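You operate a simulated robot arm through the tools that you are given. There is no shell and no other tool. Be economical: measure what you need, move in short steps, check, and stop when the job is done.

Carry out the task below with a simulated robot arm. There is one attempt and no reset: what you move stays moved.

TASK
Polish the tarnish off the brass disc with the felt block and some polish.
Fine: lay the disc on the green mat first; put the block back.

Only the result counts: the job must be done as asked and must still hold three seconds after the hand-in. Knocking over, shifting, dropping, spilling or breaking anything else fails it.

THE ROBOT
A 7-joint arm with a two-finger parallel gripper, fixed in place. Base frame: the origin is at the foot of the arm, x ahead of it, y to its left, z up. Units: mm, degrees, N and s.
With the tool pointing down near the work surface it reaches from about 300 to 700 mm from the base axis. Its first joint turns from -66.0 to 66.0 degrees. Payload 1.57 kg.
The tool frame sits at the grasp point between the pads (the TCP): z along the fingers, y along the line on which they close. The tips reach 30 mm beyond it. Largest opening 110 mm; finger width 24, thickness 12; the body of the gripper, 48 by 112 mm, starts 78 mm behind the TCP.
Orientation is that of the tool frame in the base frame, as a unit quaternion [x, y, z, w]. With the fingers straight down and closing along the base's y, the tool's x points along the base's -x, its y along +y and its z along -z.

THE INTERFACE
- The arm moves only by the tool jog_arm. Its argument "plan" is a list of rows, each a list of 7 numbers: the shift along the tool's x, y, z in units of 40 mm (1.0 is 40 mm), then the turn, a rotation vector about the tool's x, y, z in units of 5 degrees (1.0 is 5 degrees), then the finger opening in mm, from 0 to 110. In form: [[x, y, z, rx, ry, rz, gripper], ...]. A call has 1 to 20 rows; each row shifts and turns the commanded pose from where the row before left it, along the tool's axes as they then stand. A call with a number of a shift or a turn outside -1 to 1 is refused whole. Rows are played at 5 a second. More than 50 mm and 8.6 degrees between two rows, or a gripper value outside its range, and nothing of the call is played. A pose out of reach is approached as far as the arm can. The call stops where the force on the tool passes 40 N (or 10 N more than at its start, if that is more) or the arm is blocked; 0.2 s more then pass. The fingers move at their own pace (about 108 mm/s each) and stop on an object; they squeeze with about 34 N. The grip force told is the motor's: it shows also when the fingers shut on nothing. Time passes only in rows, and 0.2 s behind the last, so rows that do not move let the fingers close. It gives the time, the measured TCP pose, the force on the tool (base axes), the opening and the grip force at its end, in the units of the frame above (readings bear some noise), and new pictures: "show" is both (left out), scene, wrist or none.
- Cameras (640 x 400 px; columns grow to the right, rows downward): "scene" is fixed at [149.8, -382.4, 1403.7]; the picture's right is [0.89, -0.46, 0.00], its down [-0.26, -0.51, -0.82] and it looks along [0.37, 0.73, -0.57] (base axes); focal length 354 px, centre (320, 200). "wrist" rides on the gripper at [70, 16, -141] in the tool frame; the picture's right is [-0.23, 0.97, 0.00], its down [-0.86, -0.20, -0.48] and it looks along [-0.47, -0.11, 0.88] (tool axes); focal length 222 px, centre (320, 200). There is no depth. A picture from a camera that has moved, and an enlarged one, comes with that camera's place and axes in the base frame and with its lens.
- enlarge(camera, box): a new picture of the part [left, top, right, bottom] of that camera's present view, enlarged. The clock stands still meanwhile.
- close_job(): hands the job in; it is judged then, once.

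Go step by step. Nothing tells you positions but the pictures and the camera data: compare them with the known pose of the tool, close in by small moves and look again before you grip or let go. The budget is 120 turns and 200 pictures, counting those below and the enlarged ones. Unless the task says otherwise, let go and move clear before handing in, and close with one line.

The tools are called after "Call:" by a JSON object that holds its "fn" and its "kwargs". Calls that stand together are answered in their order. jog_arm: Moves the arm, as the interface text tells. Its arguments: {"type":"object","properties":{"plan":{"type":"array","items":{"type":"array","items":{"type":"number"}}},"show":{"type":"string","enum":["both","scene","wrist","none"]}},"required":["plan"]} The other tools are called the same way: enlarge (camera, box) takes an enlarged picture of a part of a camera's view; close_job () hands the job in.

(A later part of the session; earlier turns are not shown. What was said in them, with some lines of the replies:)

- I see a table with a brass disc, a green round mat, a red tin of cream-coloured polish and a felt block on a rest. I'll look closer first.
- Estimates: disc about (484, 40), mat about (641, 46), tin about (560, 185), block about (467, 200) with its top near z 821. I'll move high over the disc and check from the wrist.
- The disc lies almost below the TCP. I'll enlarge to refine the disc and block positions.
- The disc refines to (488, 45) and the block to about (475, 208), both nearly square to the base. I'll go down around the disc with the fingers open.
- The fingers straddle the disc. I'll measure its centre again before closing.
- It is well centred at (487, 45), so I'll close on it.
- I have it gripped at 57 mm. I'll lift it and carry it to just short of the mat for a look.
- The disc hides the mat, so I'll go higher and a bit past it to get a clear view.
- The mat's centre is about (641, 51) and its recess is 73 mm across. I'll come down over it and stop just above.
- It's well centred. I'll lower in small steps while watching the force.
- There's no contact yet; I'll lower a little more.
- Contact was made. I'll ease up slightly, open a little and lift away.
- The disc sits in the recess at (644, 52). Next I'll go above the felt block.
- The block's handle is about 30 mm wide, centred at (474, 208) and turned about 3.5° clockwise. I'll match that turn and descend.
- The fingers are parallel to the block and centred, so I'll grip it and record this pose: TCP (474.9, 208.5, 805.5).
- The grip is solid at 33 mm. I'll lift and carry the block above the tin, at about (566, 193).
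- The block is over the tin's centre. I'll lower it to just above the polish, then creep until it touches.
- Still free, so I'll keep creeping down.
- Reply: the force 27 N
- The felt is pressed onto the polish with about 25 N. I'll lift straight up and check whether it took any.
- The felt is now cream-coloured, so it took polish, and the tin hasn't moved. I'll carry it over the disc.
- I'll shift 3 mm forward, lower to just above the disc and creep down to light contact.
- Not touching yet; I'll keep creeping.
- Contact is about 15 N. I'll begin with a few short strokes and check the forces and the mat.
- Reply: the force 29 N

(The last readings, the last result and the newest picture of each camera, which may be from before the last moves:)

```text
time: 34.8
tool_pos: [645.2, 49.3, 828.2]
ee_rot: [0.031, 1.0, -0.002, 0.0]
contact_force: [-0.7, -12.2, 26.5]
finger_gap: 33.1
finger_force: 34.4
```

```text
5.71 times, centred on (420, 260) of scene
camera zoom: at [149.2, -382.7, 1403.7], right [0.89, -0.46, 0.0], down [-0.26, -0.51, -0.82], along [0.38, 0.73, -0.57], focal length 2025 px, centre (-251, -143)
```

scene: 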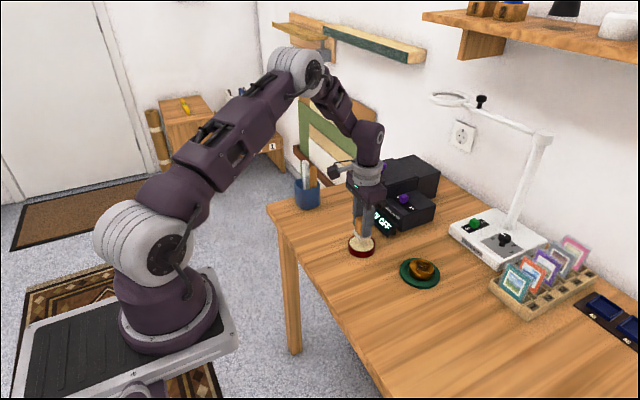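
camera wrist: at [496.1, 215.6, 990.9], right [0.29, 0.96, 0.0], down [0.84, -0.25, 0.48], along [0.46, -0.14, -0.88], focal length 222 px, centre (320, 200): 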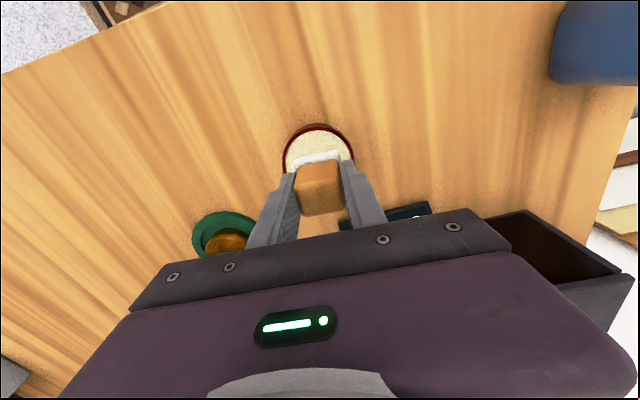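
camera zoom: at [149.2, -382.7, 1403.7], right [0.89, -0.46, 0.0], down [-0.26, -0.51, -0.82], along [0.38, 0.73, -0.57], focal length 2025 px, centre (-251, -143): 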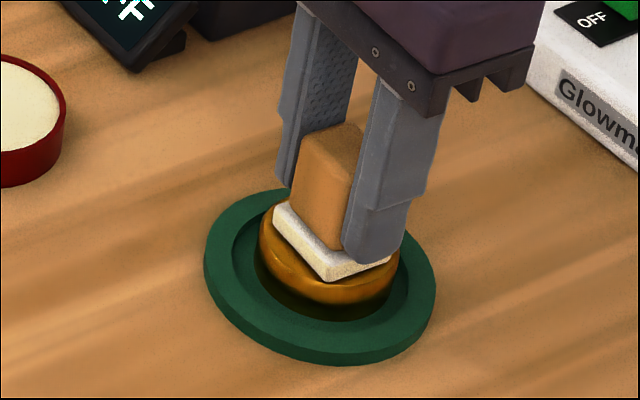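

The mat and disc held still, with the force near 26 N. I'll ease off slightly and do a fuller set of strokes.

Call:
{"fn": "jog_arm", "kwargs": {"plan": [[0.2, 0, -0.006, 0, 0, 0, 15], [-0.2, 0.1, 0, 0, 0, 0, 15], [-0.2, 0, 0, 0, 0, 0, 15], [0.2, 0.1, 0, 0, 0, 0, 15], [0.2, 0, 0, 0, 0, 0, 15], [-0.2, -0.1, 0, 0, 0, 0, 15], [-0.2, 0, 0, 0, 0, 0, 15], [0.2, -0.1, 0, 0, 0, 0, 15], [0.2, -0.1, 0, 0, 0, 0, 15], [-0.2, 0, 0, 0, 0, 0, 15], [-0.2, -0.1, 0, 0, 0, 0, 15], [0.2, 0, 0, 0, 0, 0, 15], [0.2, 0, 0, 0, 0, 0, 15], [-0.2, 0.2, 0, 0, 0, 0, 15], [0, 0, 0, 0, 0, 0, 15]], "show": "none"}}

Call:
{"fn": "enlarge", "kwargs": {"camera": "scene", "box": [380, 225, 460, 295]}}

```text
time: 38.0
tool_pos: [645.4, 50.8, 827.8]
ee_rot: [0.031, 1.0, 0.0, 0.0]
contact_force: [-1.8, -2.8, 8.6]
finger_gap: 33.3
finger_force: 34.2
```

```text
5.71 times, centred on (420, 260) of scene
camera zoom: at [149.6, -382.5, 1403.7], right [0.89, -0.46, 0.0], down [-0.26, -0.51, -0.82], along [0.37, 0.73, -0.57], focal length 2025 px, centre (-251, -143)
```

zoom: 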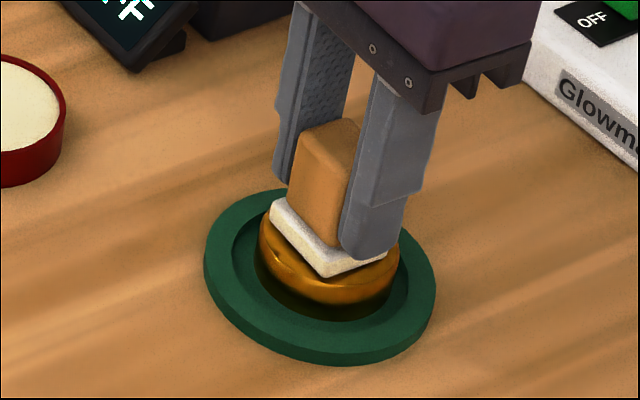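

I'll lift and inspect the disc.

Call:
{"fn": "jog_arm", "kwargs": {"plan": [[0, 0, -0.5, 0, 0, 0, 15], [0, 0, -0.9, 0, 0, 0, 15], [0, 0, -0.9, 0, 0, 0, 15], [0, 0, 0, 0, 0, 0, 15]], "show": "none"}}

Call:
{"fn": "enlarge", "kwargs": {"camera": "scene", "box": [380, 225, 460, 295]}}

```text
time: 39.0
tool_pos: [645.0, 51.9, 919.7]
ee_rot: [0.029, 1.0, 0.0, 0.0]
contact_force: [0.1, -0.1, -0.9]
finger_gap: 33.6
finger_force: 34.4
```

```text
5.71 times, centred on (420, 260) of scene
camera zoom: at [149.8, -382.4, 1403.7], right [0.89, -0.46, 0.0], down [-0.26, -0.51, -0.82], along [0.37, 0.73, -0.57], focal length 2025 px, centre (-251, -143)
```

zoom: 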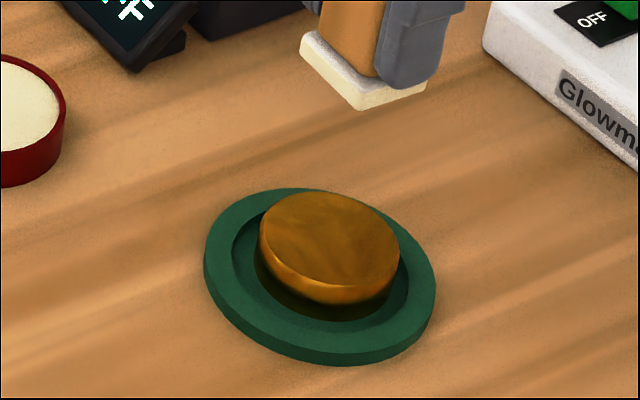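

The dark stain is gone. I'll look closer for any residue.

Call:
{"fn": "enlarge", "kwargs": {"camera": "scene", "box": [405, 245, 437, 270]}}

Call:
{"fn": "jog_arm", "kwargs": {"plan": [[0.8, 0, -0.6, 0, 0, 0, 15], [0.8, 0, -0.6, 0, 0, 0, 15], [0.8, 0, 0, 0, 0, 0, 15], [0, 0, 0, 0, 0, 0, 15]], "show": "wrist"}}

```text
16.00 times, centred on (421, 258) of scene
camera zoom: at [149.8, -382.4, 1403.7], right [0.89, -0.46, 0.0], down [-0.26, -0.51, -0.82], along [0.37, 0.73, -0.57], focal length 5670 px, centre (-1296, -720)
```

zoom: 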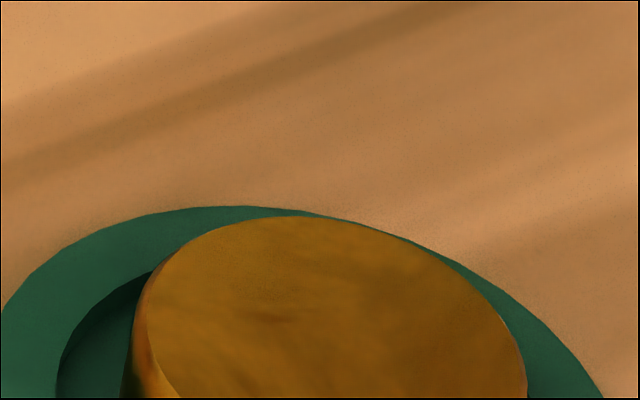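

```text
time: 40.0
tool_pos: [547.9, 58.2, 968.6]
ee_rot: [0.031, 1.0, 0.0, 0.0]
contact_force: [0.6, 0.1, -1.3]
finger_gap: 33.1
finger_force: 34.1
camera wrist: at [479.1, 78.5, 1110.7], right [0.29, 0.96, 0.0], down [0.84, -0.25, 0.48], along [0.46, -0.14, -0.88], focal length 222 px, centre (320, 200)
```

wrist: 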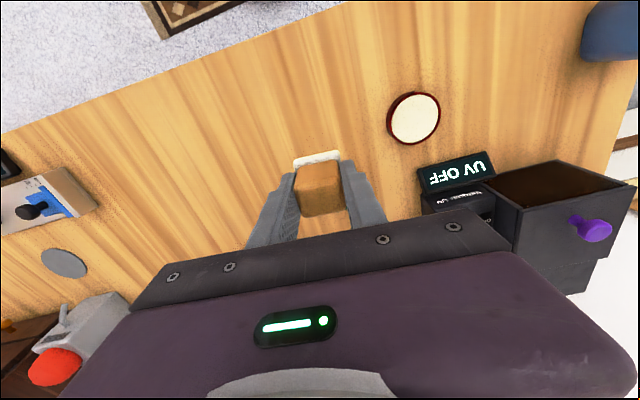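

Call:
{"fn": "enlarge", "kwargs": {"camera": "scene", "box": [400, 252, 444, 286]}}

```text
11.76 times, centred on (422, 269) of scene
camera zoom: at [149.8, -382.4, 1403.7], right [0.89, -0.46, 0.0], down [-0.26, -0.51, -0.82], along [0.37, 0.73, -0.57], focal length 4169 px, centre (-880, -612)
```

zoom: 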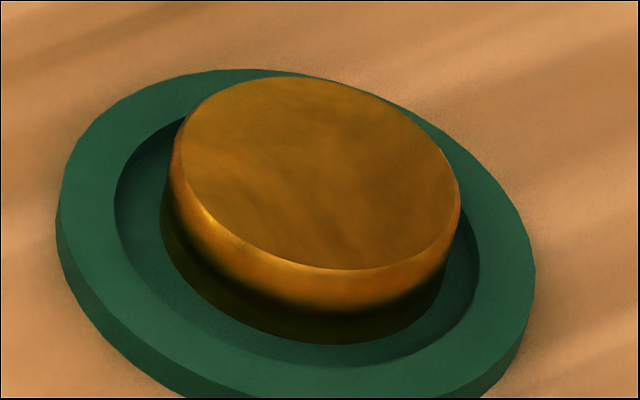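

It looks clean from here. I'll check from above with the wrist camera before returning the block.

Call:
{"fn": "jog_arm", "kwargs": {"plan": [[-0.73, 0, -0.45, 0, 0, 0, 15], [-0.73, 0, -0.45, 0, 0, 0, 15], [-0.73, 0, -0.45, 0, 0, 0, 15], [-0.73, 0, -0.4, 0, 0, 0, 15], [0, 0, 0, 0, 0, 0, 15]], "show": "none"}}

Call:
{"fn": "enlarge", "kwargs": {"camera": "wrist", "box": [280, 85, 360, 135]}}

```text
time: 41.2
tool_pos: [666.6, 52.8, 1038.2]
ee_rot: [0.03, 1.0, 0.0, -0.001]
contact_force: [-0.2, -1.2, -1.3]
finger_gap: 33.4
finger_force: 34.1
```

```text
8.00 times, centred on (320, 110) of wrist
camera zoom: at [597.0, 71.8, 1179.7], right [0.29, 0.96, 0.0], down [0.84, -0.25, 0.48], along [0.46, -0.14, -0.88], focal length 1777 px, centre (320, 920)
```

zoom: 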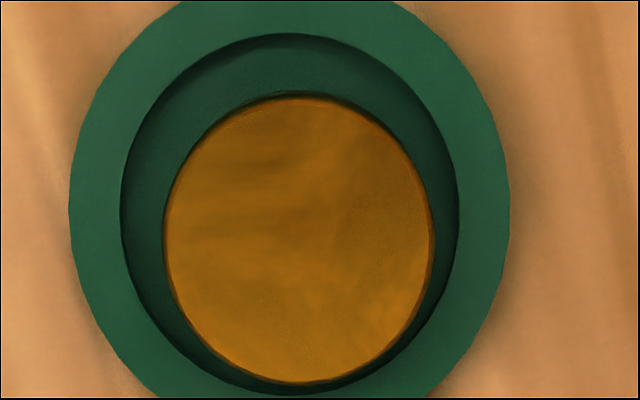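

It looks clean apart from faint streaks. I'll do one more light pass to be sure, returning to just above the disc first.

Call:
{"fn": "jog_arm", "kwargs": {"plan": [[0.54, -0.05, 0, 0, 0, 0, 15], [0, 0, 0.9, 0, 0, 0, 15], [0, 0, 0.9, 0, 0, 0, 15], [0, 0, 0.9, 0, 0, 0, 15], [0, 0, 0.9, 0, 0, 0, 15], [0, 0, 0.9, 0, 0, 0, 15], [0, 0, 0.65, 0, 0, 0, 15], [0, 0, 0, 0, 0, 0, 15]], "show": "none"}}

```text
time: 43.0
tool_pos: [644.5, 50.8, 831.2]
ee_rot: [0.031, 1.0, 0.0, 0.0]
contact_force: [-0.7, 0.7, -0.1]
finger_gap: 33.2
finger_force: 34.4
```

Call:
{"fn": "jog_arm", "kwargs": {"plan": [[0, 0, 0.06, 0, 0, 0, 15], [0, 0, 0, 0, 0, 0, 15]], "show": "none"}}

Call:
{"fn": "jog_arm", "kwargs": {"plan": [[0, 0, 0.015, 0, 0, 0, 15], [0, 0, 0, 0, 0, 0, 15]], "show": "none"}}

Call:
{"fn": "jog_arm", "kwargs": {"plan": [[0, 0, 0.012, 0, 0, 0, 15], [0, 0, 0, 0, 0, 0, 15]], "show": "none"}}

```text
time: 43.6
tool_pos: [645.9, 49.4, 828.6]
ee_rot: [0.031, 1.0, 0.0, 0.001]
contact_force: [0.2, 0.8, -0.5]
finger_gap: 33.4
finger_force: 33.5
```

```text
time: 44.2
tool_pos: [644.7, 49.6, 828.5]
ee_rot: [0.03, 1.0, 0.001, 0.0]
contact_force: [0.2, -0.8, -1.3]
finger_gap: 33.3
finger_force: 33.8
```

```text
time: 44.8
tool_pos: [644.5, 49.1, 827.5]
ee_rot: [0.031, 1.0, -0.001, -0.001]
contact_force: [-0.4, -0.1, 0.0]
finger_gap: 33.3
finger_force: 33.8
```

Call:
{"fn": "jog_arm", "kwargs": {"plan": [[0, 0, 0.015, 0, 0, 0, 15], [0, 0, 0, 0, 0, 0, 15]], "show": "none"}}

```text
time: 45.4
tool_pos: [644.3, 48.5, 828.0]
ee_rot: [0.03, 1.0, 0.0, 0.001]
contact_force: [0.0, -0.1, 1.6]
finger_gap: 33.2
finger_force: 34.1
```

The felt is just touching; I'll press a bit more and rub in both directions.

Call:
{"fn": "jog_arm", "kwargs": {"plan": [[0, 0.05, 0.015, 0, 0, 0, 15], [0.22, 0.2, 0, 0, 0, 0, 15], [-0.22, 0, 0, 0, 0, 0, 15], [-0.22, 0, 0, 0, 0, 0, 15], [0, -0.1, 0, 0, 0, 0, 15], [0.22, 0, 0, 0, 0, 0, 15], [0.22, 0, 0, 0, 0, 0, 15], [0, -0.1, 0, 0, 0, 0, 15], [-0.22, 0, 0, 0, 0, 0, 15], [-0.22, 0, 0, 0, 0, 0, 15], [0, -0.1, 0, 0, 0, 0, 15], [0.22, 0, 0, 0, 0, 0, 15], [0.22, 0, 0, 0, 0, 0, 15], [0, -0.1, 0, 0, 0, 0, 15], [-0.22, 0, 0, 0, 0, 0, 15], [-0.22, 0, 0, 0, 0, 0, 15], [0.22, 0.2, 0, 0, 0, 0, 15], [0, 0, 0, 0, 0, 0, 15]], "show": "none"}}

Call:
{"fn": "jog_arm", "kwargs": {"plan": [[0, 0, -0.5, 0, 0, 0, 15], [0, 0, -0.9, 0, 0, 0, 15], [0, 0, -0.9, 0, 0, 0, 15], [0, 0, -0.9, 0, 0, 0, 15], [0, 0, -0.9, 0, 0, 0, 15], [-0.55, 0, -0.9, 0, 0, 0, 15], [0, 0, 0, 0, 0, 0, 15]], "show": "none"}}

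Call:
{"fn": "enlarge", "kwargs": {"camera": "wrist", "box": [280, 85, 360, 135]}}

Call:
{"fn": "enlarge", "kwargs": {"camera": "scene", "box": [400, 252, 444, 286]}}

```text
time: 49.2
tool_pos: [647.0, 50.9, 827.8]
ee_rot: [0.031, 1.0, -0.001, 0.0]
contact_force: [7.0, -6.4, 21.9]
finger_gap: 33.4
finger_force: 34.3
```

```text
time: 50.8
tool_pos: [665.9, 51.8, 1026.0]
ee_rot: [0.03, 1.0, 0.0, 0.0]
contact_force: [-0.1, 0.4, 0.2]
finger_gap: 33.6
finger_force: 33.9
```

```text
8.00 times, centred on (320, 110) of wrist
camera zoom: at [596.4, 72.7, 1168.7], right [0.29, 0.96, 0.0], down [0.84, -0.25, 0.48], along [0.46, -0.14, -0.88], focal length 1777 px, centre (320, 920)
```

zoom: 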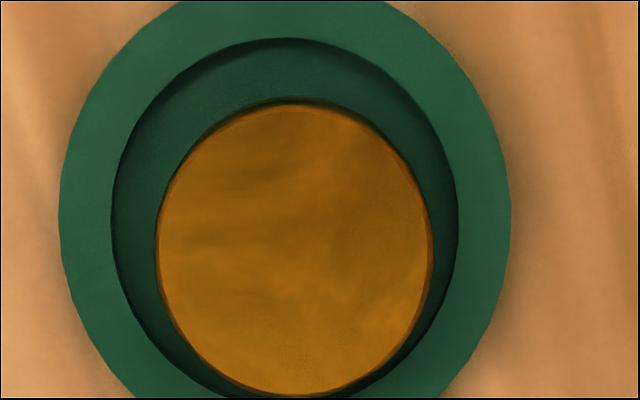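

```text
11.76 times, centred on (422, 269) of scene
camera zoom: at [149.8, -382.4, 1403.7], right [0.89, -0.46, 0.0], down [-0.26, -0.51, -0.82], along [0.37, 0.73, -0.57], focal length 4169 px, centre (-880, -612)
```

zoom: 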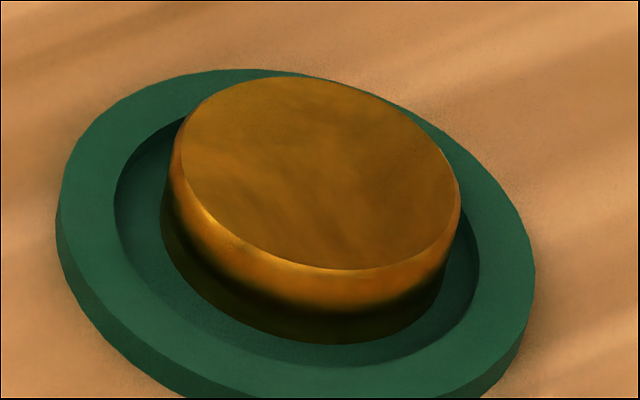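

No change from the second pass, so the faint streaks are just surface texture and the disc is clean. Now I'll carry the block back above its original spot.

Call:
{"fn": "jog_arm", "kwargs": {"plan": [[0.627, 0.446, 0.456, 0, 0, 0, 15], [0.627, 0.446, 0.456, 0, 0, 0, 15], [0.627, 0.446, 0.456, 0, 0, 0, 15], [0.627, 0.446, 0.456, 0, 0, 0, 15], [0.627, 0.446, 0.456, 0, 0, 0, 15], [0.627, 0.446, 0.456, 0, 0, 0, 15], [0.627, 0.446, 0.456, 0, 0, 0, 15], [0.627, 0.446, 0.456, 0, 0, 0, 15], [0, 0, 0, 0, 0, 0, 15]], "show": "none"}}

```text
time: 52.8
tool_pos: [475.3, 205.4, 879.9]
ee_rot: [0.03, 1.0, 0.001, 0.0]
contact_force: [0.6, 0.2, -1.2]
finger_gap: 33.5
finger_force: 34.1
```

Call:
{"fn": "jog_arm", "kwargs": {"plan": [[0.02, 0.015, 0.7, 0, 0, 0, 15], [0, 0, 0.7, 0, 0, 0, 15], [0, 0, 0.35, 0, 0, 0, 15], [0, 0, 0, 0, 0, 0, 15]], "show": "wrist"}}

Call:
{"fn": "enlarge", "kwargs": {"camera": "scene", "box": [290, 210, 410, 285]}}

```text
time: 53.8
tool_pos: [473.7, 204.7, 811.5]
ee_rot: [0.031, 1.0, 0.0, 0.0]
contact_force: [0.3, -0.2, -0.6]
finger_gap: 33.1
finger_force: 33.9
camera wrist: at [404.5, 226.2, 952.9], right [0.29, 0.96, 0.0], down [0.84, -0.25, 0.48], along [0.46, -0.14, -0.88], focal length 222 px, centre (320, 200)
```

wrist: 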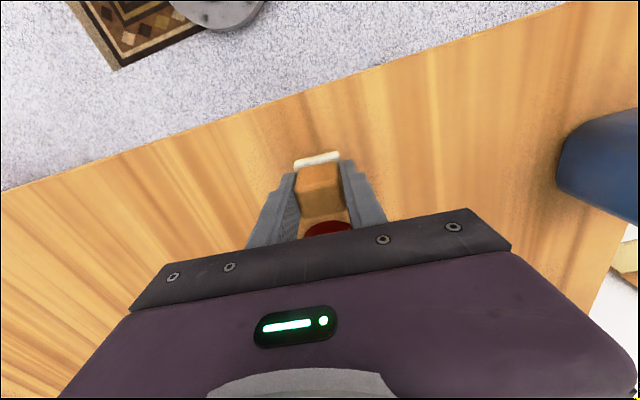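

```text
5.33 times, centred on (350, 248) of scene
camera zoom: at [149.8, -382.4, 1403.7], right [0.89, -0.46, 0.0], down [-0.26, -0.51, -0.82], along [0.37, 0.73, -0.57], focal length 1890 px, centre (160, -53)
```

zoom: 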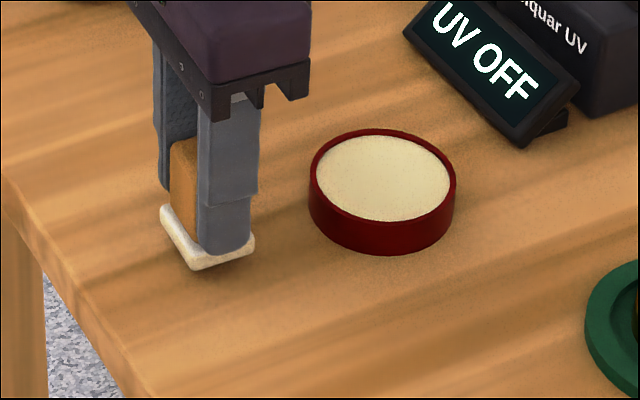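

I'm about 2 mm off the original mark, so I'll correct and lower to the table.

Call:
{"fn": "jog_arm", "kwargs": {"plan": [[0.03, 0.04, 0.06, 0, 0, 0, 15], [0, 0, 0.05, 0, 0, 0, 15], [0, 0, 0, 0, 0, 0, 15]], "show": "none"}}

Call:
{"fn": "jog_arm", "kwargs": {"plan": [[0, 0, 0.025, 0, 0, 0, 15], [0, 0, 0, 0, 0, 0, 15]], "show": "none"}}

```text
time: 54.6
tool_pos: [474.2, 206.7, 807.2]
ee_rot: [0.031, 1.0, -0.001, -0.001]
contact_force: [-0.4, 0.0, -1.1]
finger_gap: 33.3
finger_force: 33.6
```

```text
time: 55.2
tool_pos: [475.2, 206.1, 805.5]
ee_rot: [0.031, 1.0, 0.0, 0.0]
contact_force: [-0.7, -0.1, -1.5]
finger_gap: 33.2
finger_force: 33.9
```

Call:
{"fn": "jog_arm", "kwargs": {"plan": [[0, 0, 0.02, 0, 0, 0, 15], [0, 0, 0, 0, 0, 0, 15]], "show": "none"}}

Call:
{"fn": "enlarge", "kwargs": {"camera": "scene", "box": [290, 210, 410, 285]}}

```text
time: 55.8
tool_pos: [473.6, 206.5, 805.3]
ee_rot: [0.029, 1.0, 0.0, 0.001]
contact_force: [-0.1, -0.1, -1.4]
finger_gap: 33.3
finger_force: 33.9
```

```text
5.33 times, centred on (350, 248) of scene
camera zoom: at [149.8, -382.4, 1403.7], right [0.89, -0.46, 0.0], down [-0.26, -0.51, -0.82], along [0.37, 0.73, -0.57], focal length 1890 px, centre (160, -53)
```

zoom: 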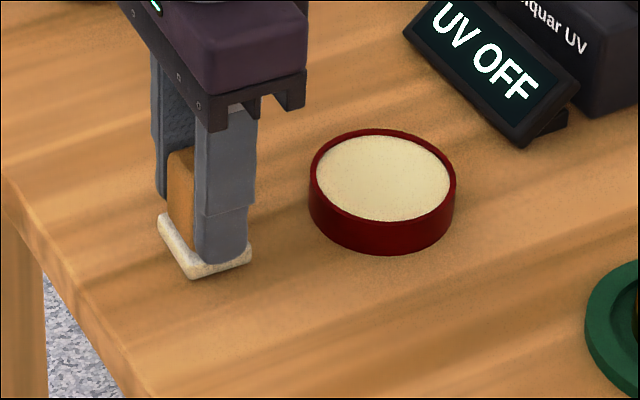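

It's back on the mark. I'll creep down to contact.

Call:
{"fn": "jog_arm", "kwargs": {"plan": [[0, 0, 0.015, 0, 0, 0, 15], [0, 0, 0, 0, 0, 0, 15]], "show": "none"}}

Call:
{"fn": "jog_arm", "kwargs": {"plan": [[0, 0, 0.015, 0, 0, 0, 15], [0, 0, 0, 0, 0, 0, 15]], "show": "none"}}

```text
time: 56.4
tool_pos: [472.3, 206.2, 805.9]
ee_rot: [0.03, 1.0, 0.0, 0.0]
contact_force: [0.6, 0.5, -1.4]
finger_gap: 33.0
finger_force: 34.6
```

```text
time: 57.0
tool_pos: [473.5, 205.8, 805.1]
ee_rot: [0.03, 1.0, 0.0, -0.001]
contact_force: [-2.0, -1.5, 11.2]
finger_gap: 33.5
finger_force: 34.0
```

The block is on the table. I'll release it, rise clear and verify everything.

Call:
{"fn": "jog_arm", "kwargs": {"plan": [[0, 0, -0.01, 0, 0, 0, 15], [0, 0, 0, 0, 0, 0, 45], [0, 0, 0, 0, 0, 0, 70], [0, 0, 0, 0, 0, 0, 70], [0, 0, -0.8, 0, 0, 0, 70], [0, 0, -0.9, 0, 0, 0, 70], [0, 0, -0.9, 0, 0, 0, 70], [0, 0, -0.9, 0, 0, 0, 70], [0, 0, 0, 0, 0, 0, 70]]}}

Call:
{"fn": "enlarge", "kwargs": {"camera": "scene", "box": [290, 220, 450, 320]}}

```text
time: 59.0
tool_pos: [472.3, 206.2, 944.8]
ee_rot: [0.031, 1.0, 0.0, 0.0]
contact_force: [0.7, 0.4, -0.3]
finger_gap: 69.8
finger_force: 0.1
camera wrist: at [403.2, 227.3, 1086.1], right [0.29, 0.96, 0.0], down [0.84, -0.25, 0.48], along [0.46, -0.14, -0.88], focal length 222 px, centre (320, 200)
```

scene: 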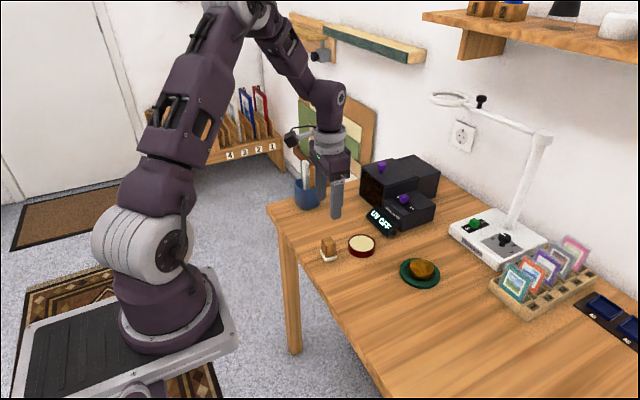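
wrist: 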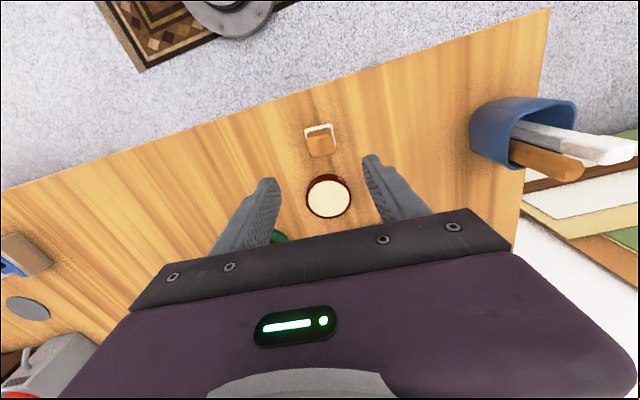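

```text
4.00 times, centred on (370, 270) of scene
camera zoom: at [149.8, -382.4, 1403.7], right [0.89, -0.46, 0.0], down [-0.26, -0.51, -0.82], along [0.37, 0.73, -0.57], focal length 1418 px, centre (120, -80)
```

zoom: 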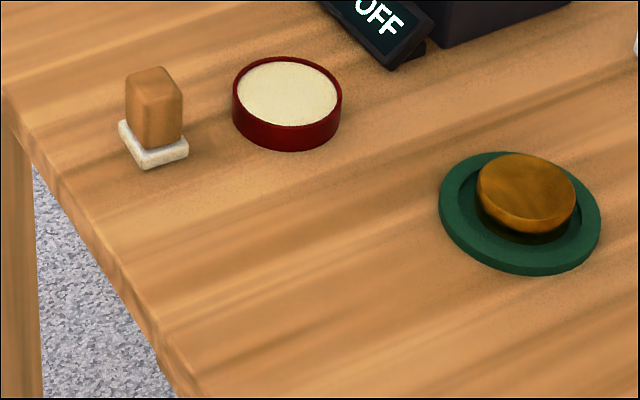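

The block is back in its place, the tin and mat haven't moved, and the clean disc lies on the green mat. I'm handing in.

Call:
{"fn": "close_job", "kwargs": {}}

```text
The job is handed in.
```

The brass disc is polished and lying on the green mat, and the felt block is back where it was, to within a millimetre or two. I've handed the job in, but no verdict came back with it.
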